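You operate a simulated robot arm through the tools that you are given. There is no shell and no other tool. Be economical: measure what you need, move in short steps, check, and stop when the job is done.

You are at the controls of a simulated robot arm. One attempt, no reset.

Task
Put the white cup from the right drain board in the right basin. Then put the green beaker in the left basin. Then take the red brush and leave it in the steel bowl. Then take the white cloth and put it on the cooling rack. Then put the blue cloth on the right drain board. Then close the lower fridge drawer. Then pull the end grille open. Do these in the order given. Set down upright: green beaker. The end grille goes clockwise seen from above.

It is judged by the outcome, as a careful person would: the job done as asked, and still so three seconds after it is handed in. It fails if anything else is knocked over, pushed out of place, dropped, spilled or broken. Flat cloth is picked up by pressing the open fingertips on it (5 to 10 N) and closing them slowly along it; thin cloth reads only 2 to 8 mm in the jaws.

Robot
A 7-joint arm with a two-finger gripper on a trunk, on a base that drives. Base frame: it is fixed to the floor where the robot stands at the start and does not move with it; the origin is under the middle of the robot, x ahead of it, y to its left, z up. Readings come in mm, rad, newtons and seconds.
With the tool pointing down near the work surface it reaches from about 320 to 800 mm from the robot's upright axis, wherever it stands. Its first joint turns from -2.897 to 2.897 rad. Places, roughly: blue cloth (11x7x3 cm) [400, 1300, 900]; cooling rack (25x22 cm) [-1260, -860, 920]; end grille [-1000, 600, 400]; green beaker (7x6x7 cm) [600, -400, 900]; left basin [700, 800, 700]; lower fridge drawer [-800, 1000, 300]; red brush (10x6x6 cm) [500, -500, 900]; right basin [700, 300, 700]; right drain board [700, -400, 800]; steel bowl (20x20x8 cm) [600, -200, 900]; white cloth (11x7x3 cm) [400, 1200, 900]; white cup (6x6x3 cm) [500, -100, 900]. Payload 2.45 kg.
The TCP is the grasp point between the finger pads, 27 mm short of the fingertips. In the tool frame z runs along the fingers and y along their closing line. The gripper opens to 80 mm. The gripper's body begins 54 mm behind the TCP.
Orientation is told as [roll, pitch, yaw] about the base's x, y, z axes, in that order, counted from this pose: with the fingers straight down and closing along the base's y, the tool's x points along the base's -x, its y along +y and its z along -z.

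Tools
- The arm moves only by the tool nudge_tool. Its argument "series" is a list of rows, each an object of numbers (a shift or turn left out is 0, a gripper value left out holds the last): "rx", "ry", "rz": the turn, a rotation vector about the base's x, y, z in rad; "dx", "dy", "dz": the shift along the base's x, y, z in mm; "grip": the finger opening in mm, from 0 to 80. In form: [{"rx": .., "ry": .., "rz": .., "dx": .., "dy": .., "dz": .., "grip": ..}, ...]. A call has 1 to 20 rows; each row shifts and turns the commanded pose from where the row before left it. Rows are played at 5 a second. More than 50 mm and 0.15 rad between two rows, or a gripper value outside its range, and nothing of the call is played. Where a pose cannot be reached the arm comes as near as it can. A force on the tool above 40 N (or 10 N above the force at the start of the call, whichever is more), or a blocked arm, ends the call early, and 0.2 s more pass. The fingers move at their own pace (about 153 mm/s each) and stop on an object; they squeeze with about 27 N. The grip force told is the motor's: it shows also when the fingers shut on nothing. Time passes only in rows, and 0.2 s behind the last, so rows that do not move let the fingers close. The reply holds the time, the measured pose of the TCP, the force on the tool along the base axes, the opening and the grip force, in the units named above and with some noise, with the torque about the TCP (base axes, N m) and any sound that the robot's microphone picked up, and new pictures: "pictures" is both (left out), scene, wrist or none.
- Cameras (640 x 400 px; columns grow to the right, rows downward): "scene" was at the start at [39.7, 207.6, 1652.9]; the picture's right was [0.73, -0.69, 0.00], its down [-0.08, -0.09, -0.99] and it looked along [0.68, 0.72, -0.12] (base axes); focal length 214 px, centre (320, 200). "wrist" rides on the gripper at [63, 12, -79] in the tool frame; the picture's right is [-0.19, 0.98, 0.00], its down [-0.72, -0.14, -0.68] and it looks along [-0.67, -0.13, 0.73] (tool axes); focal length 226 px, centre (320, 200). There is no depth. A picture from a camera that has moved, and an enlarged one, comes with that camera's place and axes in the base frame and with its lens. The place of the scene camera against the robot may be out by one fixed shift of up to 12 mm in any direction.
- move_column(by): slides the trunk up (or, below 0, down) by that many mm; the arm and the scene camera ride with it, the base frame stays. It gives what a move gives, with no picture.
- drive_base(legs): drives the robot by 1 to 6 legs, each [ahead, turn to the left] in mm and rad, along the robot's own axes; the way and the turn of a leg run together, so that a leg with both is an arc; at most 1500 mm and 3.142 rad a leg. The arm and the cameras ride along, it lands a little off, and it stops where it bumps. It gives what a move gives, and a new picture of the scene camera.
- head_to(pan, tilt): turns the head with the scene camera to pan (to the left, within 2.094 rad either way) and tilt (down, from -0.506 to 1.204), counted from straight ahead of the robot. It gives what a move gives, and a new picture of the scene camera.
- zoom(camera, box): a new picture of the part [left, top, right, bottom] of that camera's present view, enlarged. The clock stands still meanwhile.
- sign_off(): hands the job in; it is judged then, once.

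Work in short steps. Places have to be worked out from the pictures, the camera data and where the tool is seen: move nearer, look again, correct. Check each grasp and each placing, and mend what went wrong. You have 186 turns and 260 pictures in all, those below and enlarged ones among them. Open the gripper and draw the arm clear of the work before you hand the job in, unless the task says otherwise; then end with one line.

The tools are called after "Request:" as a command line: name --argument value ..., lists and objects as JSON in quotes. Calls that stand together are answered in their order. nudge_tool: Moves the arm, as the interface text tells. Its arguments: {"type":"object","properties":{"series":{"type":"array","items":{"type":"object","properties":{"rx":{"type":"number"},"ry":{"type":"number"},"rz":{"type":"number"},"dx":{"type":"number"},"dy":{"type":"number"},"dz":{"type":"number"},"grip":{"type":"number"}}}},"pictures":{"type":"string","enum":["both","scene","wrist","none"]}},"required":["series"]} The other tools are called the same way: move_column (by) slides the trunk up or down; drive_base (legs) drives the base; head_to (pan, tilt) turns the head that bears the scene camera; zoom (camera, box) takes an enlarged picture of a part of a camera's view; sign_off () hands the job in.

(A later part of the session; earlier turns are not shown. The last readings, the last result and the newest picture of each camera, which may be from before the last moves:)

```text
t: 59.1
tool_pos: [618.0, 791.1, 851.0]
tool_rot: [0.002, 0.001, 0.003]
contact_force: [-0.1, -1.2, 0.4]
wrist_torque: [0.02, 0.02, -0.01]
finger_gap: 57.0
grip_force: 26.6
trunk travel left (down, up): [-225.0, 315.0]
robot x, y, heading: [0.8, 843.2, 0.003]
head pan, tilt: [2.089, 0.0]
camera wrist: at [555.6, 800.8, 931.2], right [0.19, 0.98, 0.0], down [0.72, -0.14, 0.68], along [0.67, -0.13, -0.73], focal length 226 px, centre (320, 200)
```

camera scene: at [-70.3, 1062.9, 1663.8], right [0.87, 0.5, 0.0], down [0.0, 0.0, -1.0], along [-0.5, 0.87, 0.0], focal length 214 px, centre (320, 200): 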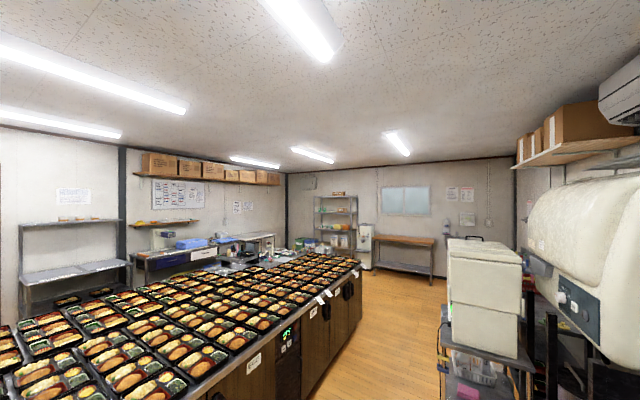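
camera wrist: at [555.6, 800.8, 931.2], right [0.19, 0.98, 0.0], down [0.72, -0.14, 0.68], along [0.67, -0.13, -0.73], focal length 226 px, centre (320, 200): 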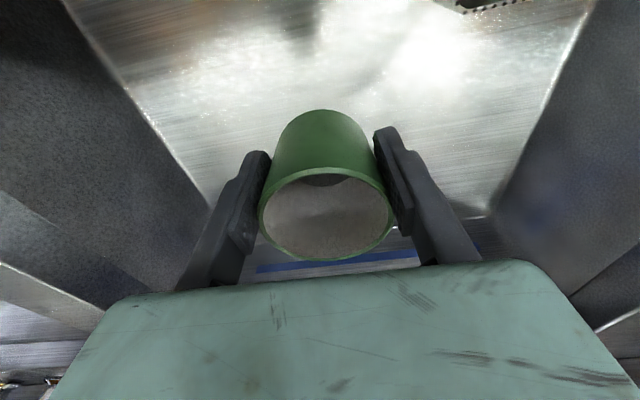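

Clear below. I lower to about 715, then in 5 mm steps.

Request:
nudge_tool --series '[{"dz": -40}, {"dz": -40}, {"dz": -30}, {"dz": -15}, {"dz": -6}, {"dz": -5}, {"dz": -4}, {"dz": -4}, {"dz": -4}, {"dz": -4}, {}]' --pictures "wrist"

```text
t: 61.5
tool_pos: [619.2, 788.6, 701.1]
tool_rot: [0.003, -0.003, 0.003]
contact_force: [-6.7, -1.5, 27.6]
wrist_torque: [0.02, -0.36, -0.02]
finger_gap: 55.8
grip_force: 26.8
trunk travel left (down, up): [-225.0, 315.0]
robot x, y, heading: [-0.6, 847.1, 0.004]
head pan, tilt: [2.089, 0.0]
camera wrist: at [555.7, 799.8, 781.7], right [0.19, 0.98, 0.0], down [0.72, -0.14, 0.68], along [0.67, -0.13, -0.73], focal length 226 px, centre (320, 200)
```

wrist: 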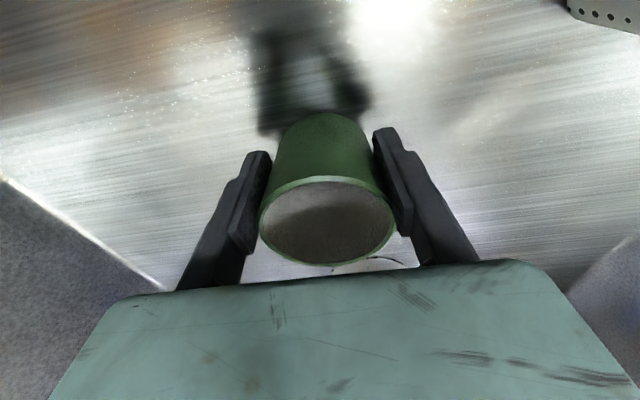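

Touchdown with 28 N. I ease up 2 mm, open slowly and withdraw.

Request:
nudge_tool --series '[{"dz": 2}, {"grip": 60}, {"grip": 66}, {"grip": 74}, {"grip": 80}, {"dz": 15}, {"dz": 30}, {"dz": 40}, {"dz": 40}, {}]' --pictures "wrist"

```text
t: 63.7
tool_pos: [616.7, 789.6, 826.7]
tool_rot: [0.002, -0.001, 0.004]
contact_force: [0.0, -0.4, 0.1]
wrist_torque: [0.04, -0.01, -0.01]
finger_gap: 80.0
grip_force: 0.0
trunk travel left (down, up): [-225.0, 315.0]
robot x, y, heading: [-0.6, 847.7, 0.007]
head pan, tilt: [2.089, 0.0]
camera wrist: at [556.3, 800.5, 905.9], right [0.19, 0.98, 0.0], down [0.72, -0.14, 0.68], along [0.67, -0.13, -0.73], focal length 226 px, centre (320, 200)
```

wrist: 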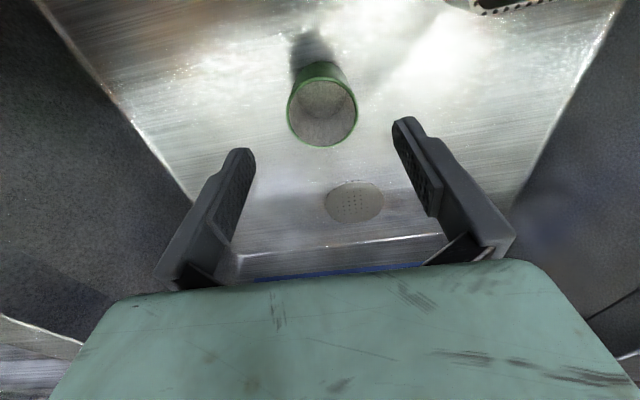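

The beaker stands upright in the left basin. I raise and retract the tool, then drive back to y≈-50.

Request:
nudge_tool --series '[{"dz": 50}, {"dz": 50}, {"dz": 50}, {"dz": 50}, {"dz": 50}, {"dx": -40, "dy": 10}, {"dx": -40, "dy": 10}, {"dx": -40, "dy": 10}, {"dx": -30, "dy": 10}, {}]' --pictures "none"

Request:
drive_base --legs '[[0, -1.571], [900, 0], [0, 1.571]]'

```text
t: 65.9
tool_pos: [467.8, 829.9, 1078.2]
tool_rot: [0.003, 0.0, 0.005]
contact_force: [-0.3, 0.4, -0.1]
wrist_torque: [0.0, -0.03, 0.0]
finger_gap: 80.0
grip_force: 0.0
trunk travel left (down, up): [-225.0, 315.0]
robot x, y, heading: [-2.2, 845.2, 0.007]
head pan, tilt: [2.089, 0.0]
```

```text
t: 78.5
tool_pos: [459.8, -78.3, 1078.6]
tool_rot: [0.002, 0.0, -0.01]
contact_force: [-0.5, -0.3, -1.2]
wrist_torque: [0.02, 0.01, -0.01]
finger_gap: 80.3
grip_force: 0.1
trunk travel left (down, up): [-225.0, 315.0]
robot x, y, heading: [-8.4, -56.0, -0.012]
head pan, tilt: [2.089, 0.0]
camera scene: at [-75.7, 161.8, 1663.8], right [0.87, 0.49, 0.0], down [0.0, 0.0, -1.0], along [-0.49, 0.87, 0.0], focal length 214 px, centre (320, 200)
```

scene: 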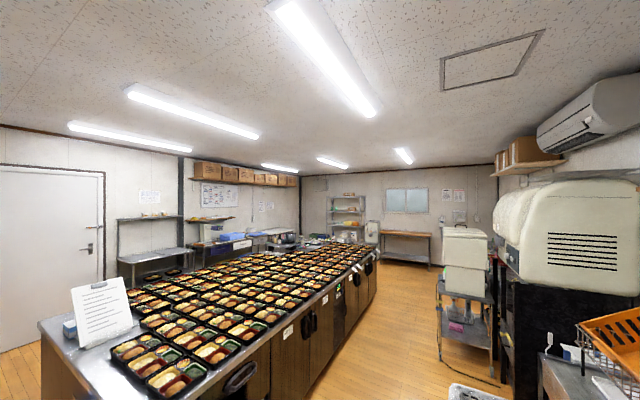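

Now I swing the tool towards the red brush (~[460,-470]).

Request:
nudge_tool --series '[{"dy": -45}, {"dy": -45}, {"dy": -45}, {"dy": -45}, {"dy": -45}, {"dy": -45}, {"dy": -45}, {"dy": -45}, {}]' --pictures "wrist"

```text
t: 80.5
tool_pos: [461.4, -440.4, 1078.0]
tool_rot: [0.003, 0.002, -0.01]
contact_force: [0.5, 0.6, 0.8]
wrist_torque: [0.03, 0.01, 0.0]
finger_gap: 80.0
grip_force: 0.1
trunk travel left (down, up): [-225.0, 315.0]
robot x, y, heading: [-9.6, -55.6, -0.009]
head pan, tilt: [2.089, 0.0]
camera wrist: at [399.0, -428.0, 1156.8], right [0.2, 0.98, 0.0], down [0.72, -0.15, 0.68], along [0.67, -0.14, -0.73], focal length 226 px, centre (320, 200)
```

wrist: 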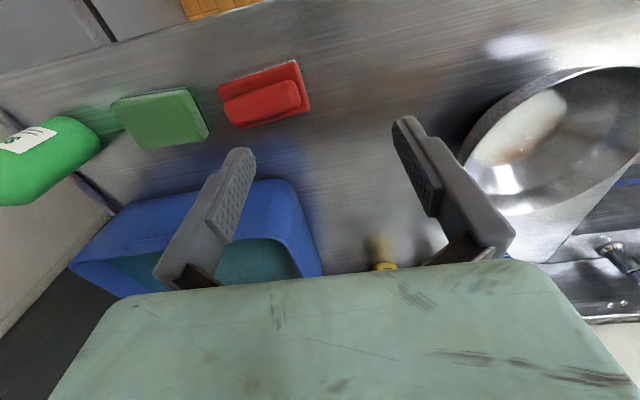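

The brush lies with its long axis near y, centred ≈[465,-507]. I turn the tool by −1.49 rad so that it closes across the brush, moving above it.

Request:
nudge_tool --series '[{"rz": -0.149, "dy": -6}, {"rz": -0.149, "dy": -6}, {"rz": -0.149, "dy": -6}, {"rz": -0.149, "dy": -6}, {"rz": -0.149, "dy": -6}, {"rz": -0.149, "dy": -6}, {"rz": -0.149, "dy": -6}, {"rz": -0.149, "dy": -6}, {"rz": -0.149, "dy": -6}, {"rz": -0.149, "dy": -6}, {"dz": -30}, {"dz": -30}, {}, {}]' --pictures "wrist"

```text
t: 83.5
tool_pos: [460.1, -499.3, 1017.0]
tool_rot: [0.005, 0.0, -1.501]
contact_force: [0.6, 0.3, 0.2]
wrist_torque: [-0.02, 0.02, -0.05]
finger_gap: 80.3
grip_force: 0.1
trunk travel left (down, up): [-225.0, 315.0]
robot x, y, heading: [-10.6, -55.5, -0.013]
head pan, tilt: [2.089, 0.0]
camera wrist: at [468.6, -436.5, 1097.2], right [0.99, -0.12, 0.0], down [-0.09, -0.73, 0.68], along [-0.08, -0.68, -0.73], focal length 226 px, centre (320, 200)
```

wrist: 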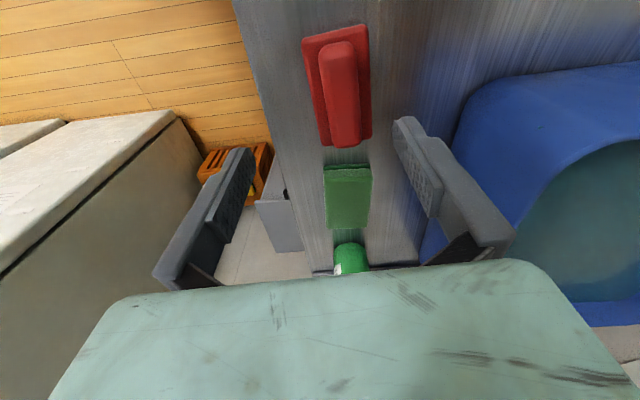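

Aligned in yaw. The brush centre works out at ≈[481,-504]; I shift and lower to z 960 and check.

Request:
nudge_tool --series '[{"dx": 20, "dy": -5}, {"dz": -30}, {"dz": -27}, {}, {}]' --pictures "wrist"

```text
t: 84.7
tool_pos: [479.4, -504.8, 961.1]
tool_rot: [0.003, 0.0, -1.5]
contact_force: [-0.1, -0.7, -0.4]
wrist_torque: [0.0, 0.01, 0.02]
finger_gap: 80.2
grip_force: 0.2
trunk travel left (down, up): [-225.0, 315.0]
robot x, y, heading: [-9.7, -57.3, -0.008]
head pan, tilt: [2.089, 0.0]
camera wrist: at [488.5, -442.1, 1040.3], right [0.99, -0.12, 0.0], down [-0.09, -0.73, 0.68], along [-0.08, -0.68, -0.73], focal length 226 px, centre (320, 200)
```

wrist: 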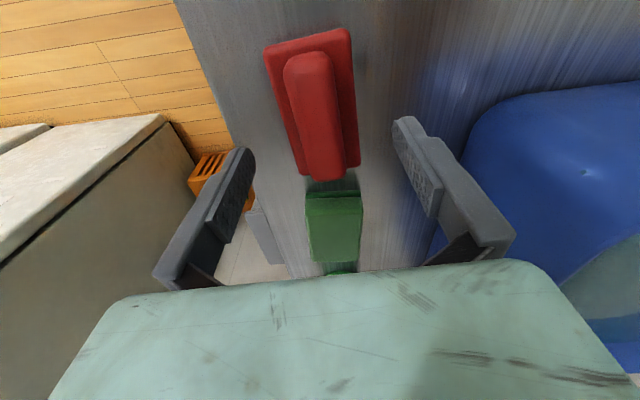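

Good. I shift 3 mm, descend to z≈898 and close.

Request:
nudge_tool --series '[{"dx": 3, "dy": 4}, {"dz": -20}, {"dz": -20}, {"dz": -15}, {"dz": -8}, {}, {"grip": 65}, {"grip": 50}, {"grip": 38}, {"grip": 26}, {}]' --pictures "wrist"

```text
t: 87.1
tool_pos: [483.8, -500.7, 897.5]
tool_rot: [0.003, 0.001, -1.502]
contact_force: [-0.4, 0.1, -0.3]
wrist_torque: [0.06, 0.01, -0.02]
finger_gap: 55.4
grip_force: 27.2
trunk travel left (down, up): [-225.0, 315.0]
robot x, y, heading: [-10.3, -54.3, -0.008]
head pan, tilt: [2.089, 0.0]
camera wrist: at [491.7, -437.4, 977.6], right [0.99, -0.12, 0.0], down [-0.09, -0.73, 0.68], along [-0.08, -0.68, -0.73], focal length 226 px, centre (320, 200)
```

wrist: 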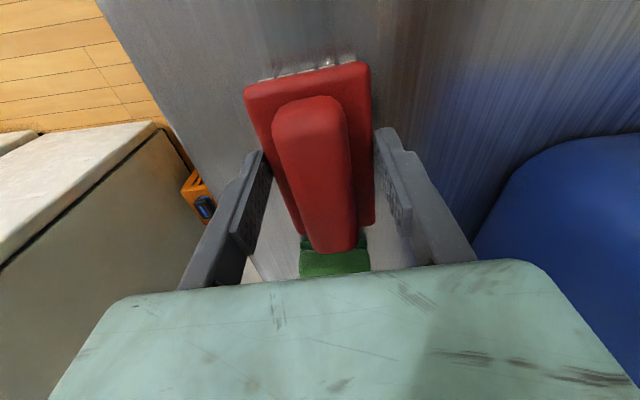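

Brush held (55 mm). I lift it and carry it above the bowl (≈[571,-176]).

Request:
nudge_tool --series '[{"dz": 15}, {"dz": 35}, {"dz": 40}, {"dz": 40}, {"dx": 11, "dy": 40}, {"dx": 11, "dy": 41}, {"dx": 11, "dy": 41}, {"dx": 11, "dy": 41}, {"dx": 11, "dy": 41}, {"dx": 11, "dy": 41}, {"dx": 11, "dy": 41}, {"dx": 10, "dy": 39}, {}, {}]' --pictures "wrist"

```text
t: 90.1
tool_pos: [569.5, -175.7, 1026.4]
tool_rot: [0.004, 0.001, -1.5]
contact_force: [0.0, -0.1, -1.7]
wrist_torque: [0.01, 0.0, 0.02]
finger_gap: 55.3
grip_force: 26.6
trunk travel left (down, up): [-225.0, 315.0]
robot x, y, heading: [-11.3, -56.1, -0.007]
head pan, tilt: [2.089, 0.0]
camera wrist: at [578.0, -111.6, 1106.7], right [0.99, -0.12, 0.0], down [-0.09, -0.73, 0.68], along [-0.08, -0.68, -0.73], focal length 226 px, centre (320, 200)
```

wrist: 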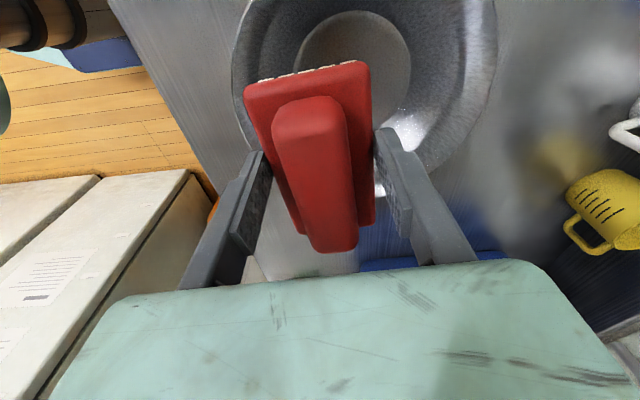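

The bowl's bottom disc is centred ≈[603,-178]. I move over it and lower to z≈935, then look.

Request:
nudge_tool --series '[{"dx": 17, "dy": -1}, {"dx": 16, "dy": -1}, {"dz": -30}, {"dz": -30}, {"dz": -25}, {}, {}]' --pictures "wrist"

```text
t: 91.7
tool_pos: [604.0, -176.6, 941.9]
tool_rot: [0.002, 0.001, -1.501]
contact_force: [0.1, 0.6, -1.3]
wrist_torque: [0.0, 0.01, 0.02]
finger_gap: 55.4
grip_force: 27.1
trunk travel left (down, up): [-225.0, 315.0]
robot x, y, heading: [-10.6, -61.5, -0.007]
head pan, tilt: [2.089, 0.0]
camera wrist: at [611.7, -114.0, 1022.0], right [0.99, -0.12, 0.0], down [-0.09, -0.73, 0.68], along [-0.08, -0.68, -0.73], focal length 226 px, centre (320, 200)
```

wrist: 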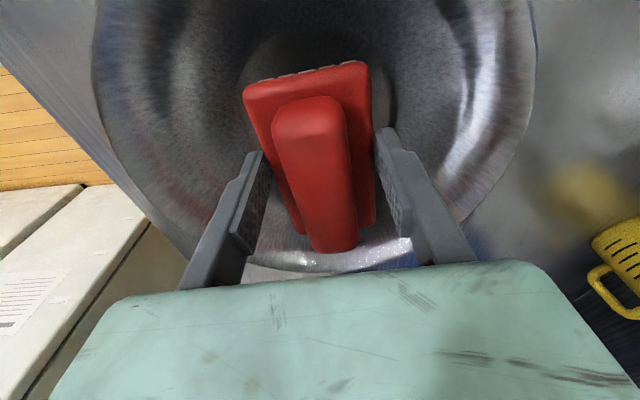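

Well centred. I lower in small steps to contact.

Request:
nudge_tool --series '[{"dz": -12}, {"dz": -10}, {"dz": -5}, {"dz": -4}, {"dz": -4}, {"dz": -3}, {"dz": -3}, {}]' --pictures "none"

```text
t: 93.5
tool_pos: [603.1, -177.5, 903.9]
tool_rot: [0.009, -0.001, -1.502]
contact_force: [-2.8, 2.2, 38.8]
wrist_torque: [-0.03, -0.54, -0.05]
finger_gap: 55.3
grip_force: 26.7
trunk travel left (down, up): [-225.0, 315.0]
robot x, y, heading: [-10.7, -61.0, -0.007]
head pan, tilt: [2.089, 0.0]
```

Touching. I ease 2 mm, open only to 70 mm and rise.

Request:
nudge_tool --series '[{"dz": 3}, {"grip": 60}, {"grip": 66}, {"grip": 70}, {}, {"dz": 10}, {"dz": 20}, {"dz": 40}, {"dz": 50}, {}]' --pictures "wrist"

```text
t: 95.7
tool_pos: [602.6, -176.9, 1026.3]
tool_rot: [0.005, 0.0, -1.5]
contact_force: [-0.9, 0.8, 0.4]
wrist_torque: [-0.04, -0.01, -0.01]
finger_gap: 69.8
grip_force: 0.0
trunk travel left (down, up): [-225.0, 315.0]
robot x, y, heading: [-11.5, -57.2, -0.009]
head pan, tilt: [2.089, 0.0]
camera wrist: at [612.0, -113.7, 1105.0], right [0.99, -0.12, 0.0], down [-0.09, -0.73, 0.68], along [-0.08, -0.68, -0.73], focal length 226 px, centre (320, 200)
```

wrist: 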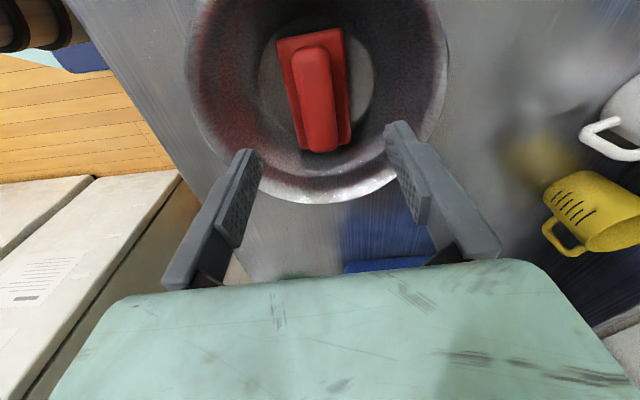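

The brush lies in the bowl. I retract, turn the tool back, and drive to y≈850 for the cloths.

Request:
nudge_tool --series '[{"dz": 40}, {"dx": -20, "dy": 15, "rz": 0.1}, {"dx": -25, "dy": 15, "rz": 0.14}, {"dx": -25, "dy": 15, "rz": 0.14}, {"dx": -25, "dy": 15, "rz": 0.14}, {"dx": -25, "dy": 10, "rz": 0.14}, {"dx": -25, "dy": 10, "rz": 0.14}, {"rz": 0.14}, {"rz": 0.14}, {"rz": 0.14}, {"rz": 0.14}, {"rz": 0.14}, {}]' --pictures "none"

Request:
drive_base --legs '[[0, 1.58], [950, 0], [0, -1.571]]'

```text
t: 98.5
tool_pos: [459.3, -96.2, 1063.6]
tool_rot: [0.004, 0.0, -0.001]
contact_force: [0.3, -0.6, -0.1]
wrist_torque: [0.01, 0.0, -0.01]
finger_gap: 70.0
grip_force: 0.1
trunk travel left (down, up): [-225.0, 315.0]
robot x, y, heading: [-8.9, -53.4, -0.005]
head pan, tilt: [2.089, 0.0]
```

```text
t: 111.4
tool_pos: [454.1, 860.6, 1063.8]
tool_rot: [0.004, 0.001, 0.007]
contact_force: [0.1, 0.7, -0.1]
wrist_torque: [0.0, 0.02, 0.0]
finger_gap: 69.8
grip_force: 0.2
trunk travel left (down, up): [-225.0, 315.0]
robot x, y, heading: [-17.9, 895.2, -0.004]
head pan, tilt: [2.089, 0.0]
camera scene: at [-82.7, 1114.9, 1663.8], right [0.87, 0.49, 0.0], down [0.0, 0.0, -1.0], along [-0.49, 0.87, 0.0], focal length 214 px, centre (320, 200)
```

scene: 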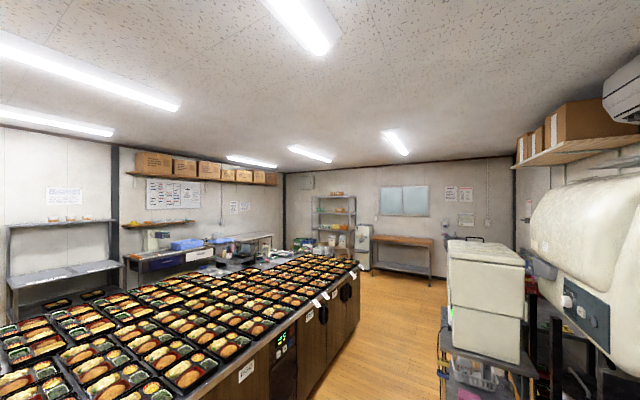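

I move the tool toward the cloths, first to ~[400,1020], keeping away from the dish rack.

Request:
nudge_tool --series '[{"dx": -12, "dy": 40, "grip": 80}, {"dx": -12, "dy": 40}, {"dx": -12, "dy": 40}, {"dx": -12, "dy": 40}, {}]' --pictures "wrist"

```text
t: 112.6
tool_pos: [405.0, 1019.9, 1064.0]
tool_rot: [0.003, -0.001, 0.006]
contact_force: [0.7, 0.4, 0.5]
wrist_torque: [-0.02, -0.01, 0.01]
finger_gap: 80.2
grip_force: 0.1
trunk travel left (down, up): [-225.0, 315.0]
robot x, y, heading: [-16.5, 895.4, -0.001]
head pan, tilt: [2.089, 0.0]
camera wrist: at [342.5, 1030.6, 1143.4], right [0.19, 0.98, 0.0], down [0.72, -0.14, 0.68], along [0.67, -0.12, -0.73], focal length 226 px, centre (320, 200)
```

wrist: 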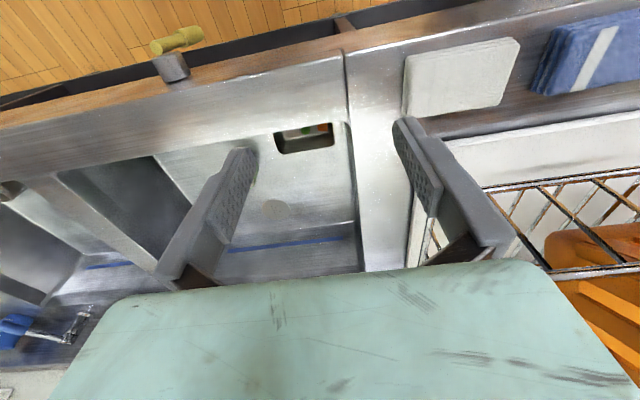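

White cloth centre ≈[437,1163], long side along y, ~6 cm wide in x. I turn the tool +1.53 rad so that it closes along x, and check.

Request:
nudge_tool --series '[{"rz": 0.139}, {"rz": 0.139, "dy": 10}, {"rz": 0.139, "dy": 10}, {"rz": 0.139, "dy": 10}, {"rz": 0.139, "dy": 10}, {"rz": 0.139, "dy": 10}, {"rz": 0.139, "dy": 10}, {"rz": 0.139}, {"rz": 0.139}, {"rz": 0.139}, {"rz": 0.139}, {}, {}]' --pictures "wrist"

```text
t: 115.4
tool_pos: [405.3, 1080.2, 1064.9]
tool_rot: [0.003, 0.0, 1.537]
contact_force: [-0.6, -0.2, 0.0]
wrist_torque: [-0.03, -0.05, -0.02]
finger_gap: 79.9
grip_force: 0.0
trunk travel left (down, up): [-225.0, 315.0]
robot x, y, heading: [-13.7, 895.4, 0.001]
head pan, tilt: [2.089, 0.0]
camera wrist: at [391.8, 1016.4, 1144.1], right [-0.97, 0.23, 0.0], down [0.17, 0.71, 0.68], along [0.15, 0.66, -0.73], focal length 226 px, centre (320, 200)
```

wrist: 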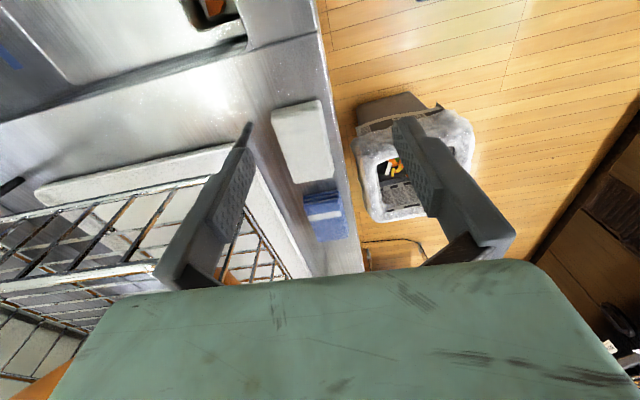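

I move over the white cloth and lower to z≈960.

Request:
nudge_tool --series '[{"dx": 12, "dy": 25}, {"dx": 12, "dy": 25}, {"dx": 11, "dy": 25}, {"dz": -35}, {"dz": -35}, {"dz": -35}, {}, {}]' --pictures "wrist"

```text
t: 117.2
tool_pos: [437.6, 1154.6, 959.1]
tool_rot: [0.006, 0.001, 1.537]
contact_force: [-13.6, 1.9, -1.3]
wrist_torque: [-0.1, -0.47, 0.17]
finger_gap: 71.9
grip_force: 0.0
trunk travel left (down, up): [-225.0, 315.0]
robot x, y, heading: [-12.0, 896.6, -0.002]
head pan, tilt: [2.089, 0.0]
camera wrist: at [424.9, 1091.4, 1038.8], right [-0.97, 0.23, 0.0], down [0.17, 0.71, 0.68], along [0.15, 0.66, -0.73], focal length 226 px, centre (320, 200)
```

wrist: 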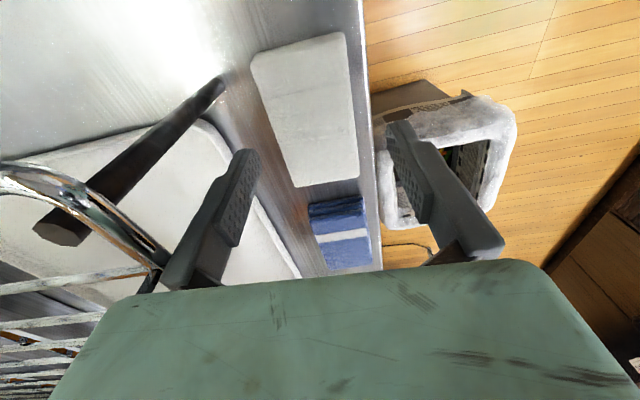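

The outer finger touches the dish rack wire (−13.6 N in x). I back off in −x at once and look.

Request:
nudge_tool --series '[{"dx": -15, "grip": 66}, {}, {}]' --pictures "wrist"

Request:
zoom --camera "wrist" --box '[140, 20, 440, 280]'

```text
t: 118.0
tool_pos: [425.2, 1154.4, 959.0]
tool_rot: [0.004, 0.0, 1.535]
contact_force: [-0.1, 0.1, -0.6]
wrist_torque: [-0.01, 0.03, 0.01]
finger_gap: 65.9
grip_force: 0.0
trunk travel left (down, up): [-225.0, 315.0]
robot x, y, heading: [-10.7, 897.2, -0.001]
head pan, tilt: [2.089, 0.0]
camera wrist: at [411.7, 1091.0, 1038.5], right [-0.97, 0.23, 0.0], down [0.17, 0.71, 0.68], along [0.15, 0.66, -0.73], focal length 226 px, centre (320, 200)
```

wrist: 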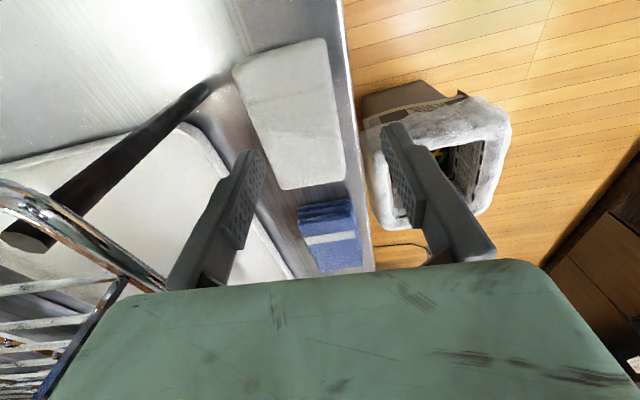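

```text
1.54 times, centred on (290, 150) of wrist
camera zoom: at [411.7, 1091.0, 1038.5], right [-0.97, 0.23, 0.0], down [0.17, 0.71, 0.68], along [0.15, 0.66, -0.73], focal length 348 px, centre (366, 277)
```

zoom: 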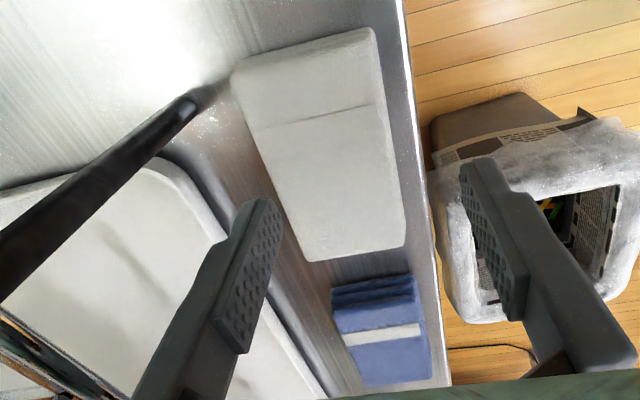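

The rack's front top wire runs at about x 484, z 1000; cloth spans x≈415–471, y≈1111–1210. I pass below the wire with the fingers at 58 mm, TCP x≈434, then open at z≈925.

Request:
nudge_tool --series '[{"grip": 58}, {}, {"dx": 4, "dy": 3}, {"dx": 5, "dy": 3}, {"dz": -12}, {"dz": -12}, {"dz": -10}, {}]' --pictures "wrist"

```text
t: 119.8
tool_pos: [434.3, 1161.4, 925.7]
tool_rot: [0.003, 0.001, 1.536]
contact_force: [0.2, 0.7, 0.3]
wrist_torque: [-0.04, 0.0, 0.01]
finger_gap: 58.1
grip_force: 0.1
trunk travel left (down, up): [-225.0, 315.0]
robot x, y, heading: [-11.2, 895.2, -0.006]
head pan, tilt: [2.089, 0.0]
camera wrist: at [420.7, 1097.7, 1004.9], right [-0.97, 0.23, 0.0], down [0.17, 0.71, 0.68], along [0.15, 0.66, -0.73], focal length 226 px, centre (320, 200)
```

wrist: 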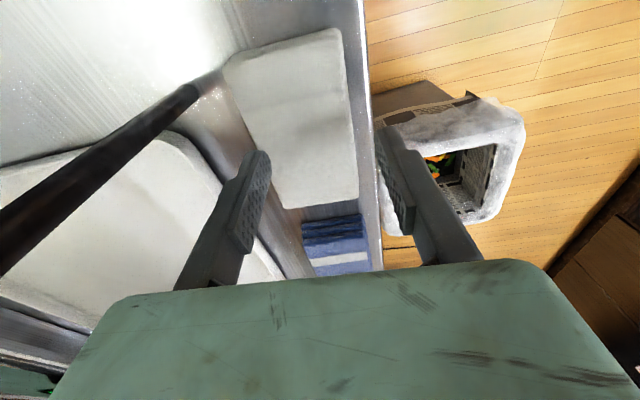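

No contact. I open to 80 mm under the wire and descend to z≈893, then close slowly.

Request:
nudge_tool --series '[{"grip": 70}, {"grip": 80}, {}, {"dz": -8}, {"dz": -8}, {"dz": -8}, {"dz": -8}, {}]' --pictures "wrist"

```text
t: 121.0
tool_pos: [438.4, 1160.6, 915.3]
tool_rot: [-0.01, -0.005, 1.535]
contact_force: [-0.8, -5.2, 20.8]
wrist_torque: [-0.32, -0.69, -0.24]
finger_gap: 70.9
grip_force: 0.2
trunk travel left (down, up): [-225.0, 315.0]
robot x, y, heading: [-10.4, 895.7, -0.004]
head pan, tilt: [2.089, 0.0]
stopped in row 6: the force on the tool passed its limit at 48 N (the readings are from after the stop); the commanded pose is now the measured one
camera wrist: at [425.0, 1097.2, 994.0], right [-0.97, 0.23, -0.01], down [0.16, 0.71, 0.69], along [0.16, 0.67, -0.73], focal length 226 px, centre (320, 200)
```

wrist: 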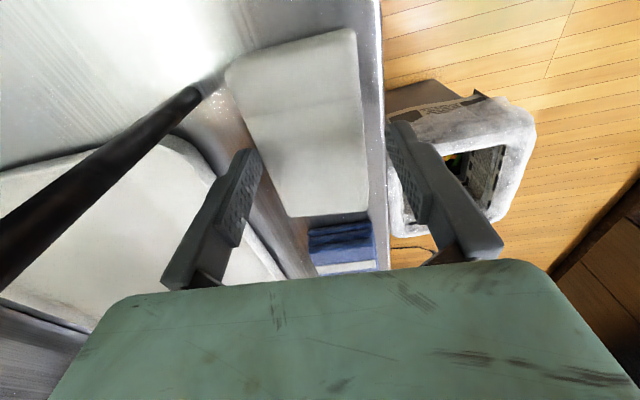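

The gripper meets the rack when open this wide; closing along x is too tight. I close to 58 mm, back out upward, and will pinch from above closing along y instead (narrow side to the rack).

Request:
nudge_tool --series '[{"grip": 58, "dz": 2, "dx": -3}, {"dx": -3, "dz": 3}, {"dx": -3, "dz": 20}, {"dz": 40}, {"dz": 40}, {}]' --pictures "wrist"

```text
t: 122.4
tool_pos: [429.5, 1161.5, 1018.8]
tool_rot: [-0.008, -0.004, 1.534]
contact_force: [-0.2, 0.5, 0.4]
wrist_torque: [-0.01, 0.0, 0.01]
finger_gap: 57.9
grip_force: 0.0
trunk travel left (down, up): [-225.0, 315.0]
robot x, y, heading: [-17.1, 898.7, -0.002]
head pan, tilt: [2.089, 0.0]
camera wrist: at [414.6, 1098.2, 1097.7], right [-0.97, 0.23, -0.01], down [0.16, 0.71, 0.69], along [0.16, 0.67, -0.73], focal length 226 px, centre (320, 200)
```

wrist: 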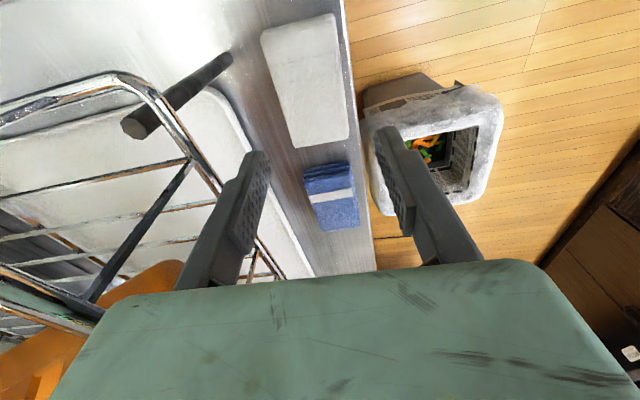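

I turn the tool back to yaw 0 here, clear of the rack.

Request:
nudge_tool --series '[{"dz": 20, "dx": -10, "rz": -0.139, "rx": 0.008}, {"rz": -0.139, "dz": 10}, {"rz": -0.139}, {"rz": -0.139}, {"rz": -0.139}, {"rz": -0.139}, {"rz": -0.139}, {"rz": -0.139}, {"rz": -0.139}, {"rz": -0.139}, {"rz": -0.139}, {"grip": 60}, {}]' --pictures "wrist"

```text
t: 125.2
tool_pos: [420.4, 1162.0, 1048.3]
tool_rot: [-0.008, -0.014, 0.006]
contact_force: [0.0, 0.1, 0.6]
wrist_torque: [0.0, 0.0, -0.01]
finger_gap: 60.0
grip_force: 0.0
trunk travel left (down, up): [-225.0, 315.0]
robot x, y, heading: [-13.9, 899.7, 0.003]
head pan, tilt: [2.089, 0.0]
camera wrist: at [356.7, 1173.9, 1126.7], right [0.19, 0.98, 0.0], down [0.71, -0.13, 0.69], along [0.68, -0.13, -0.72], focal length 226 px, centre (320, 200)
```

wrist: 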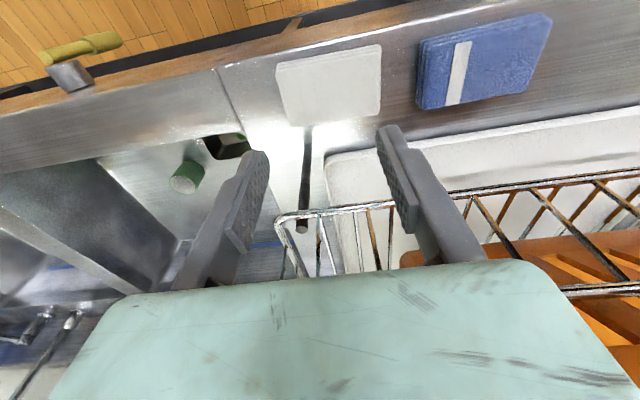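

I go over the cloth centre ≈[437,1165] and descend to z≈925.

Request:
nudge_tool --series '[{"dx": 8, "dy": 2, "rx": 0.008, "ry": 0.014, "grip": 50}, {"dx": 8, "dy": 1}, {"dz": -40}, {"dz": -40}, {"dz": -25}, {"dz": -15}, {}]' --pictures "wrist"

```text
t: 126.8
tool_pos: [436.1, 1164.7, 927.2]
tool_rot: [0.001, 0.001, 0.008]
contact_force: [-0.1, 0.8, -0.2]
wrist_torque: [0.04, 0.0, 0.03]
finger_gap: 50.2
grip_force: 0.1
trunk travel left (down, up): [-225.0, 315.0]
robot x, y, heading: [-16.3, 894.5, -0.004]
head pan, tilt: [2.089, 0.0]
camera wrist: at [373.9, 1176.3, 1007.3], right [0.19, 0.98, 0.0], down [0.72, -0.14, 0.68], along [0.67, -0.13, -0.73], focal length 226 px, centre (320, 200)
```

wrist: 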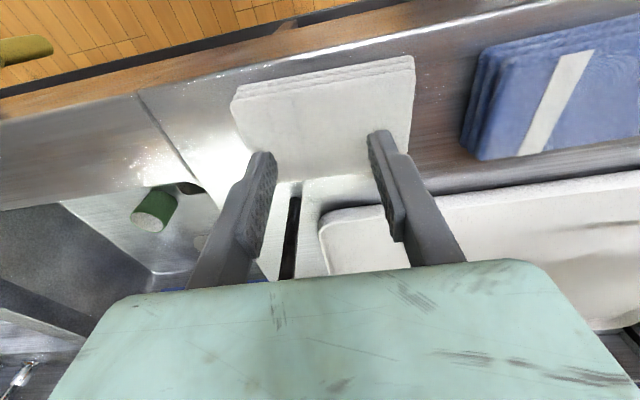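

Well placed. I press down slowly until light contact.

Request:
nudge_tool --series '[{"dz": -3}, {"dz": -3}, {"dz": -3}, {}]' --pictures "none"

```text
t: 127.8
tool_pos: [436.3, 1165.0, 919.8]
tool_rot: [0.001, 0.003, 0.005]
contact_force: [0.3, 0.1, 0.3]
wrist_torque: [0.03, 0.0, 0.02]
finger_gap: 50.2
grip_force: 0.0
trunk travel left (down, up): [-225.0, 315.0]
robot x, y, heading: [-16.6, 895.1, -0.001]
head pan, tilt: [2.089, 0.0]
```

Request:
nudge_tool --series '[{"dz": -3}, {"dz": -2}, {"dz": -2}, {}]' --pictures "none"

```text
t: 128.8
tool_pos: [436.1, 1166.0, 911.8]
tool_rot: [0.003, 0.004, 0.007]
contact_force: [0.1, 0.4, 0.0]
wrist_torque: [-0.03, 0.02, -0.02]
finger_gap: 50.1
grip_force: 0.1
trunk travel left (down, up): [-225.0, 315.0]
robot x, y, heading: [-14.2, 890.3, -0.005]
head pan, tilt: [2.089, 0.0]
```

No contact yet; I continue.

Request:
nudge_tool --series '[{"dz": -2}, {"dz": -2}, {"dz": -2}, {}]' --pictures "none"

Request:
nudge_tool --series '[{"dz": -2}, {"dz": -2}, {}]' --pictures "wrist"

```text
t: 129.9
tool_pos: [436.5, 1164.7, 909.2]
tool_rot: [0.004, -0.004, 0.006]
contact_force: [-7.2, -4.3, 22.9]
wrist_torque: [-0.4, 0.21, -0.02]
finger_gap: 49.3
grip_force: 0.0
trunk travel left (down, up): [-225.0, 315.0]
robot x, y, heading: [-13.3, 895.3, -0.002]
head pan, tilt: [2.089, 0.0]
stopped in row 4: the force on the tool passed its limit at 41 N (the readings are from after the stop); the commanded pose is now the measured one
```

```text
t: 130.4
tool_pos: [435.2, 1165.1, 908.8]
tool_rot: [0.006, -0.005, 0.006]
contact_force: [-8.7, -4.3, 23.0]
wrist_torque: [-0.5, 0.32, -0.09]
finger_gap: 48.9
grip_force: 0.0
trunk travel left (down, up): [-225.0, 315.0]
robot x, y, heading: [-14.8, 894.9, -0.004]
head pan, tilt: [2.089, 0.0]
stopped in row 2: the force on the tool passed its limit at 44 N (the readings are from after the stop); the commanded pose is now the measured one
camera wrist: at [373.6, 1176.0, 988.1], right [0.19, 0.98, 0.01], down [0.72, -0.14, 0.68], along [0.67, -0.12, -0.73], focal length 226 px, centre (320, 200)
```

wrist: 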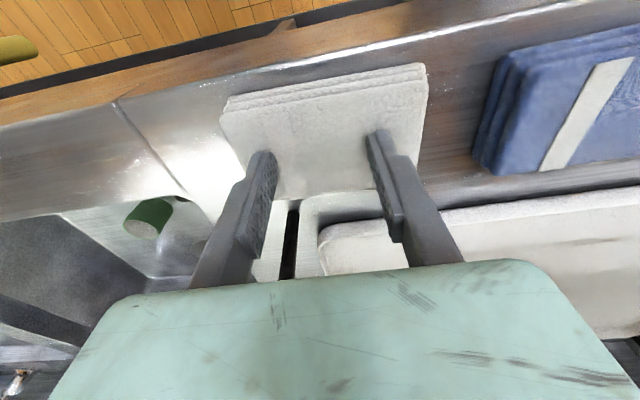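

Contact at tip z≈882, stiff. I ease back to about 5–10 N.

Request:
nudge_tool --series '[{"dz": 1}, {}]' --pictures "none"

```text
t: 131.0
tool_pos: [437.3, 1165.0, 908.5]
tool_rot: [0.005, -0.005, 0.006]
contact_force: [-7.7, -4.6, 18.4]
wrist_torque: [-0.49, 0.29, -0.1]
finger_gap: 48.4
grip_force: 0.1
trunk travel left (down, up): [-225.0, 315.0]
robot x, y, heading: [-15.2, 894.0, -0.006]
head pan, tilt: [2.089, 0.0]
```

Request:
nudge_tool --series '[{"dz": 1}, {"dx": -1}, {}]' --pictures "none"

```text
t: 131.8
tool_pos: [438.1, 1166.3, 909.0]
tool_rot: [0.006, -0.004, 0.006]
contact_force: [2.1, -0.4, 5.8]
wrist_torque: [-0.19, -0.04, 0.03]
finger_gap: 48.9
grip_force: 0.1
trunk travel left (down, up): [-225.0, 315.0]
robot x, y, heading: [-12.7, 898.1, -0.001]
head pan, tilt: [2.089, 0.0]
```

Now 5.8 N. I close the fingers slowly along the cloth.

Request:
nudge_tool --series '[{"grip": 44}, {"grip": 39}, {"grip": 34}, {"grip": 29}, {"grip": 24}, {"grip": 19}, {"grip": 14}, {"grip": 9}, {"grip": 4}, {"grip": 0}, {}, {}]' --pictures "wrist"

```text
t: 134.4
tool_pos: [437.3, 1166.3, 909.9]
tool_rot: [0.002, -0.005, 0.005]
contact_force: [-0.5, -0.6, 0.7]
wrist_torque: [-0.01, -0.01, -0.02]
finger_gap: 0.1
grip_force: 27.6
trunk travel left (down, up): [-225.0, 315.0]
robot x, y, heading: [-14.1, 894.4, -0.0]
head pan, tilt: [2.089, 0.0]
camera wrist: at [374.4, 1177.3, 988.4], right [0.19, 0.98, 0.0], down [0.72, -0.14, 0.68], along [0.67, -0.12, -0.73], focal length 226 px, centre (320, 200)
```

wrist: 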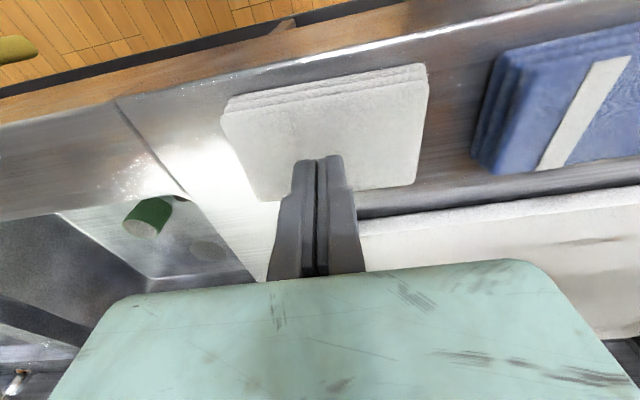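

The cloth is stiff and was not bunched. It is ~57 mm wide, so a side grip works if there's more room from the rack: I press lightly with the closed fingertips and drag it ~10 mm toward −x.

Request:
nudge_tool --series '[{"dz": -2}, {"dx": -2}, {"dx": -2}, {"dx": -2}, {"dx": -2}, {"dx": -2}, {"dx": -2}, {}]' --pictures "wrist"

```text
t: 136.2
tool_pos: [424.9, 1165.4, 907.4]
tool_rot: [0.004, -0.002, 0.005]
contact_force: [-0.2, 0.7, -0.3]
wrist_torque: [0.05, -0.01, -0.01]
finger_gap: 0.2
grip_force: 27.5
trunk travel left (down, up): [-225.0, 315.0]
robot x, y, heading: [-15.7, 896.3, -0.005]
head pan, tilt: [2.089, 0.0]
camera wrist: at [362.2, 1176.9, 986.0], right [0.19, 0.98, 0.01], down [0.72, -0.14, 0.68], along [0.67, -0.12, -0.73], focal length 226 px, centre (320, 200)
```

wrist: 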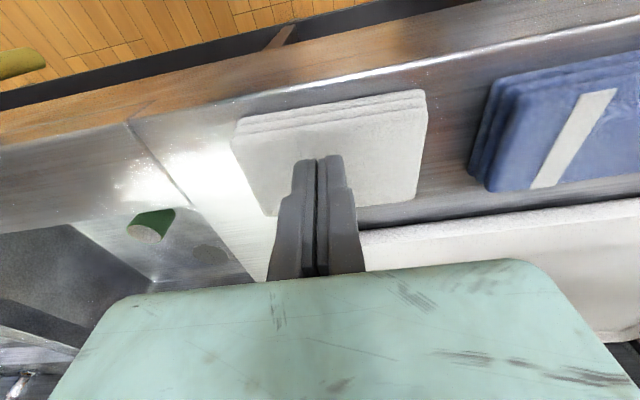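

No contact here at tip z 880, so the top is lower than I thought. I press on in small steps to find it.

Request:
nudge_tool --series '[{"dz": -2}, {"dz": -2}, {}]' --pictures "none"

Request:
nudge_tool --series '[{"dz": -2}, {"dz": -1}, {}]' --pictures "none"

Request:
nudge_tool --series '[{"dz": -2}, {}]' --pictures "wrist"

```text
t: 137.0
tool_pos: [425.5, 1166.4, 902.8]
tool_rot: [0.001, -0.004, 0.005]
contact_force: [0.7, -0.1, -0.2]
wrist_torque: [0.0, 0.01, 0.0]
finger_gap: 0.1
grip_force: 26.9
trunk travel left (down, up): [-225.0, 315.0]
robot x, y, heading: [-15.6, 894.9, -0.003]
head pan, tilt: [2.089, 0.0]
```

```text
t: 137.8
tool_pos: [425.8, 1165.8, 899.6]
tool_rot: [0.002, -0.004, 0.006]
contact_force: [0.0, -0.1, -0.5]
wrist_torque: [0.02, 0.01, -0.01]
finger_gap: 0.0
grip_force: 26.5
trunk travel left (down, up): [-225.0, 315.0]
robot x, y, heading: [-14.1, 896.6, -0.004]
head pan, tilt: [2.089, 0.0]
```

```text
t: 138.4
tool_pos: [424.5, 1166.4, 898.9]
tool_rot: [0.004, -0.004, 0.006]
contact_force: [0.1, 0.8, -0.5]
wrist_torque: [0.02, 0.01, 0.01]
finger_gap: 0.0
grip_force: 26.7
trunk travel left (down, up): [-225.0, 315.0]
robot x, y, heading: [-13.3, 895.0, -0.006]
head pan, tilt: [2.089, 0.0]
camera wrist: at [362.4, 1176.9, 977.3], right [0.19, 0.98, 0.01], down [0.72, -0.14, 0.68], along [0.67, -0.12, -0.73], focal length 226 px, centre (320, 200)
```

wrist: 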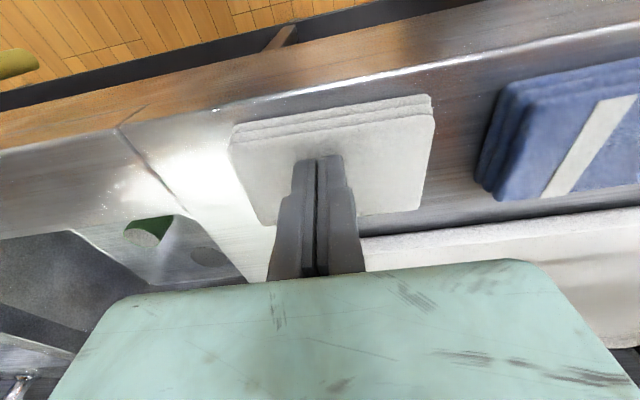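

Still nothing at tip z≈872. I continue down gently.

Request:
nudge_tool --series '[{"dz": -2}, {"dz": -2}, {}]' --pictures "none"

Request:
nudge_tool --series '[{"dz": -2}, {"dz": -2}, {}]' --pictures "none"

Request:
nudge_tool --series '[{"dz": -2}, {"dz": -2}, {}]' --pictures "wrist"

```text
t: 139.2
tool_pos: [424.3, 1165.3, 894.3]
tool_rot: [0.004, -0.002, 0.006]
contact_force: [-1.3, -0.8, 3.4]
wrist_torque: [0.01, 0.05, 0.0]
finger_gap: 5.7
grip_force: 26.7
trunk travel left (down, up): [-225.0, 315.0]
robot x, y, heading: [-12.6, 897.4, 0.001]
head pan, tilt: [2.089, 0.0]
```

```text
t: 139.8
tool_pos: [424.7, 1166.3, 894.1]
tool_rot: [0.008, -0.01, 0.007]
contact_force: [-7.5, -5.7, 24.3]
wrist_torque: [-0.1, 0.16, 0.03]
finger_gap: 6.3
grip_force: 26.7
trunk travel left (down, up): [-225.0, 315.0]
robot x, y, heading: [-14.0, 895.8, -0.004]
head pan, tilt: [2.089, 0.0]
stopped in row 3: the force on the tool passed its limit at 42 N (the readings are from after the stop); the commanded pose is now the measured one
```

```text
t: 140.2
tool_pos: [426.3, 1166.7, 893.9]
tool_rot: [0.009, -0.01, 0.006]
contact_force: [-8.0, -6.9, 25.8]
wrist_torque: [-0.14, 0.16, 0.01]
finger_gap: 5.7
grip_force: 26.9
trunk travel left (down, up): [-225.0, 315.0]
robot x, y, heading: [-13.0, 899.9, -0.002]
head pan, tilt: [2.089, 0.0]
stopped in row 1: the force on the tool passed its limit at 44 N (the readings are from after the stop); the commanded pose is now the measured one
camera wrist: at [362.2, 1176.8, 972.8], right [0.19, 0.98, 0.01], down [0.71, -0.14, 0.69], along [0.68, -0.12, -0.73], focal length 226 px, centre (320, 200)
```

wrist: 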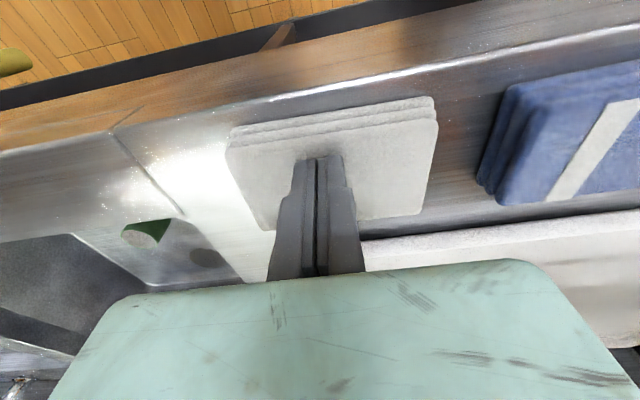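

The gap now reads ≈6 mm with full grip force: cloth has got between the fingers. I lift slowly and check.

Request:
nudge_tool --series '[{"dz": 3}, {"dz": 5}, {"dz": 10}, {"dz": 15}, {}]' --pictures "wrist"

```text
t: 141.4
tool_pos: [427.7, 1167.8, 925.1]
tool_rot: [0.007, -0.008, 0.004]
contact_force: [-0.7, -0.2, -0.6]
wrist_torque: [-0.02, -0.01, 0.01]
finger_gap: 0.2
grip_force: 27.0
trunk travel left (down, up): [-225.0, 315.0]
robot x, y, heading: [-16.9, 898.3, -0.001]
head pan, tilt: [2.089, 0.0]
camera wrist: at [363.5, 1177.9, 1004.0], right [0.19, 0.98, 0.01], down [0.71, -0.14, 0.69], along [0.68, -0.12, -0.73], focal length 226 px, centre (320, 200)
```

wrist: 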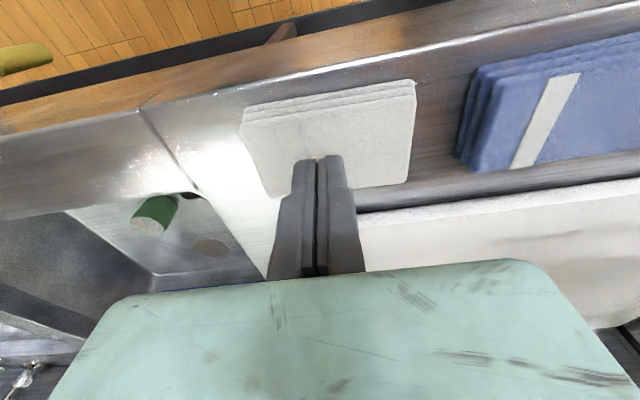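

Not held. I redo the pinch properly: open ~40 mm, press to ≈8 N, and close while keeping the pressure.

Request:
nudge_tool --series '[{"grip": 40, "dx": 5, "rx": -0.006, "ry": 0.008}, {}, {"dz": -5}, {"dz": -4}, {"dz": -2}, {"dz": -2}, {}]' --pictures "none"

Request:
nudge_tool --series '[{"dz": -2}, {}]' --pictures "none"

Request:
nudge_tool --series '[{"dz": -2}, {}]' --pictures "none"

```text
t: 143.0
tool_pos: [432.8, 1167.5, 912.5]
tool_rot: [0.002, 0.0, 0.004]
contact_force: [0.1, -0.2, -0.2]
wrist_torque: [0.0, 0.03, 0.01]
finger_gap: 40.1
grip_force: 0.0
trunk travel left (down, up): [-225.0, 315.0]
robot x, y, heading: [-16.1, 897.6, 0.002]
head pan, tilt: [2.089, 0.0]
```

```text
t: 143.6
tool_pos: [432.3, 1167.3, 909.8]
tool_rot: [0.003, -0.001, 0.004]
contact_force: [-0.3, -0.2, 0.3]
wrist_torque: [-0.01, -0.03, 0.0]
finger_gap: 40.2
grip_force: 0.0
trunk travel left (down, up): [-225.0, 315.0]
robot x, y, heading: [-16.6, 898.6, -0.002]
head pan, tilt: [2.089, 0.0]
```

```text
t: 144.2
tool_pos: [432.2, 1167.2, 908.3]
tool_rot: [0.004, -0.001, 0.006]
contact_force: [-0.4, 0.1, 0.7]
wrist_torque: [-0.03, 0.0, -0.01]
finger_gap: 40.2
grip_force: 0.2
trunk travel left (down, up): [-225.0, 315.0]
robot x, y, heading: [-14.4, 898.1, -0.002]
head pan, tilt: [2.089, 0.0]
```

Request:
nudge_tool --series '[{"dz": -2}, {}]' --pictures "none"

Request:
nudge_tool --series '[{"dz": -1}, {}]' --pictures "none"

Request:
nudge_tool --series '[{"dz": -1}, {}]' --pictures "none"

```text
t: 144.8
tool_pos: [431.8, 1166.7, 905.0]
tool_rot: [0.002, -0.001, 0.006]
contact_force: [-0.8, -1.5, 4.9]
wrist_torque: [-0.1, 0.03, -0.07]
finger_gap: 39.4
grip_force: 0.1
trunk travel left (down, up): [-225.0, 315.0]
robot x, y, heading: [-15.2, 897.6, 0.0]
head pan, tilt: [2.089, 0.0]
```

```text
t: 145.4
tool_pos: [432.7, 1166.7, 905.2]
tool_rot: [0.003, -0.003, 0.006]
contact_force: [1.4, 0.0, 15.5]
wrist_torque: [-0.21, 0.0, -0.05]
finger_gap: 39.3
grip_force: 0.1
trunk travel left (down, up): [-225.0, 315.0]
robot x, y, heading: [-12.9, 899.4, -0.004]
head pan, tilt: [2.089, 0.0]
```

```text
t: 146.0
tool_pos: [432.8, 1166.9, 906.7]
tool_rot: [0.003, -0.003, 0.005]
contact_force: [0.8, -1.1, 30.5]
wrist_torque: [-0.21, 0.01, 0.0]
finger_gap: 39.4
grip_force: 0.1
trunk travel left (down, up): [-225.0, 315.0]
robot x, y, heading: [-13.4, 896.2, -0.001]
head pan, tilt: [2.089, 0.0]
```

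The contact depth falls as the fingers come together. I ease off 1 mm, then close slowly while following the surface down.

Request:
nudge_tool --series '[{"dz": 1.5}, {"grip": 36, "dz": -0.7}, {"grip": 32, "dz": -1}, {"grip": 28, "dz": -1}, {"grip": 24, "dz": -1}, {"grip": 20, "dz": -1}, {"grip": 16, "dz": -1}, {"grip": 12, "dz": -1}, {"grip": 8, "dz": -1}, {"grip": 4, "dz": -1}, {"grip": 0}, {}, {}]' --pictures "wrist"

```text
t: 148.8
tool_pos: [433.0, 1167.5, 896.9]
tool_rot: [0.002, 0.001, 0.006]
contact_force: [0.6, 0.3, -0.6]
wrist_torque: [0.03, 0.0, 0.05]
finger_gap: 0.1
grip_force: 27.1
trunk travel left (down, up): [-225.0, 315.0]
robot x, y, heading: [-15.5, 896.5, 0.0]
head pan, tilt: [2.089, 0.0]
camera wrist: at [369.5, 1178.3, 976.1], right [0.19, 0.98, 0.0], down [0.72, -0.14, 0.68], along [0.67, -0.13, -0.73], focal length 226 px, centre (320, 200)
```

wrist: 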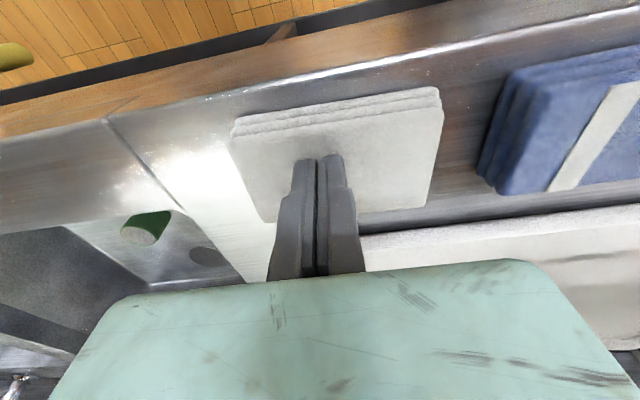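

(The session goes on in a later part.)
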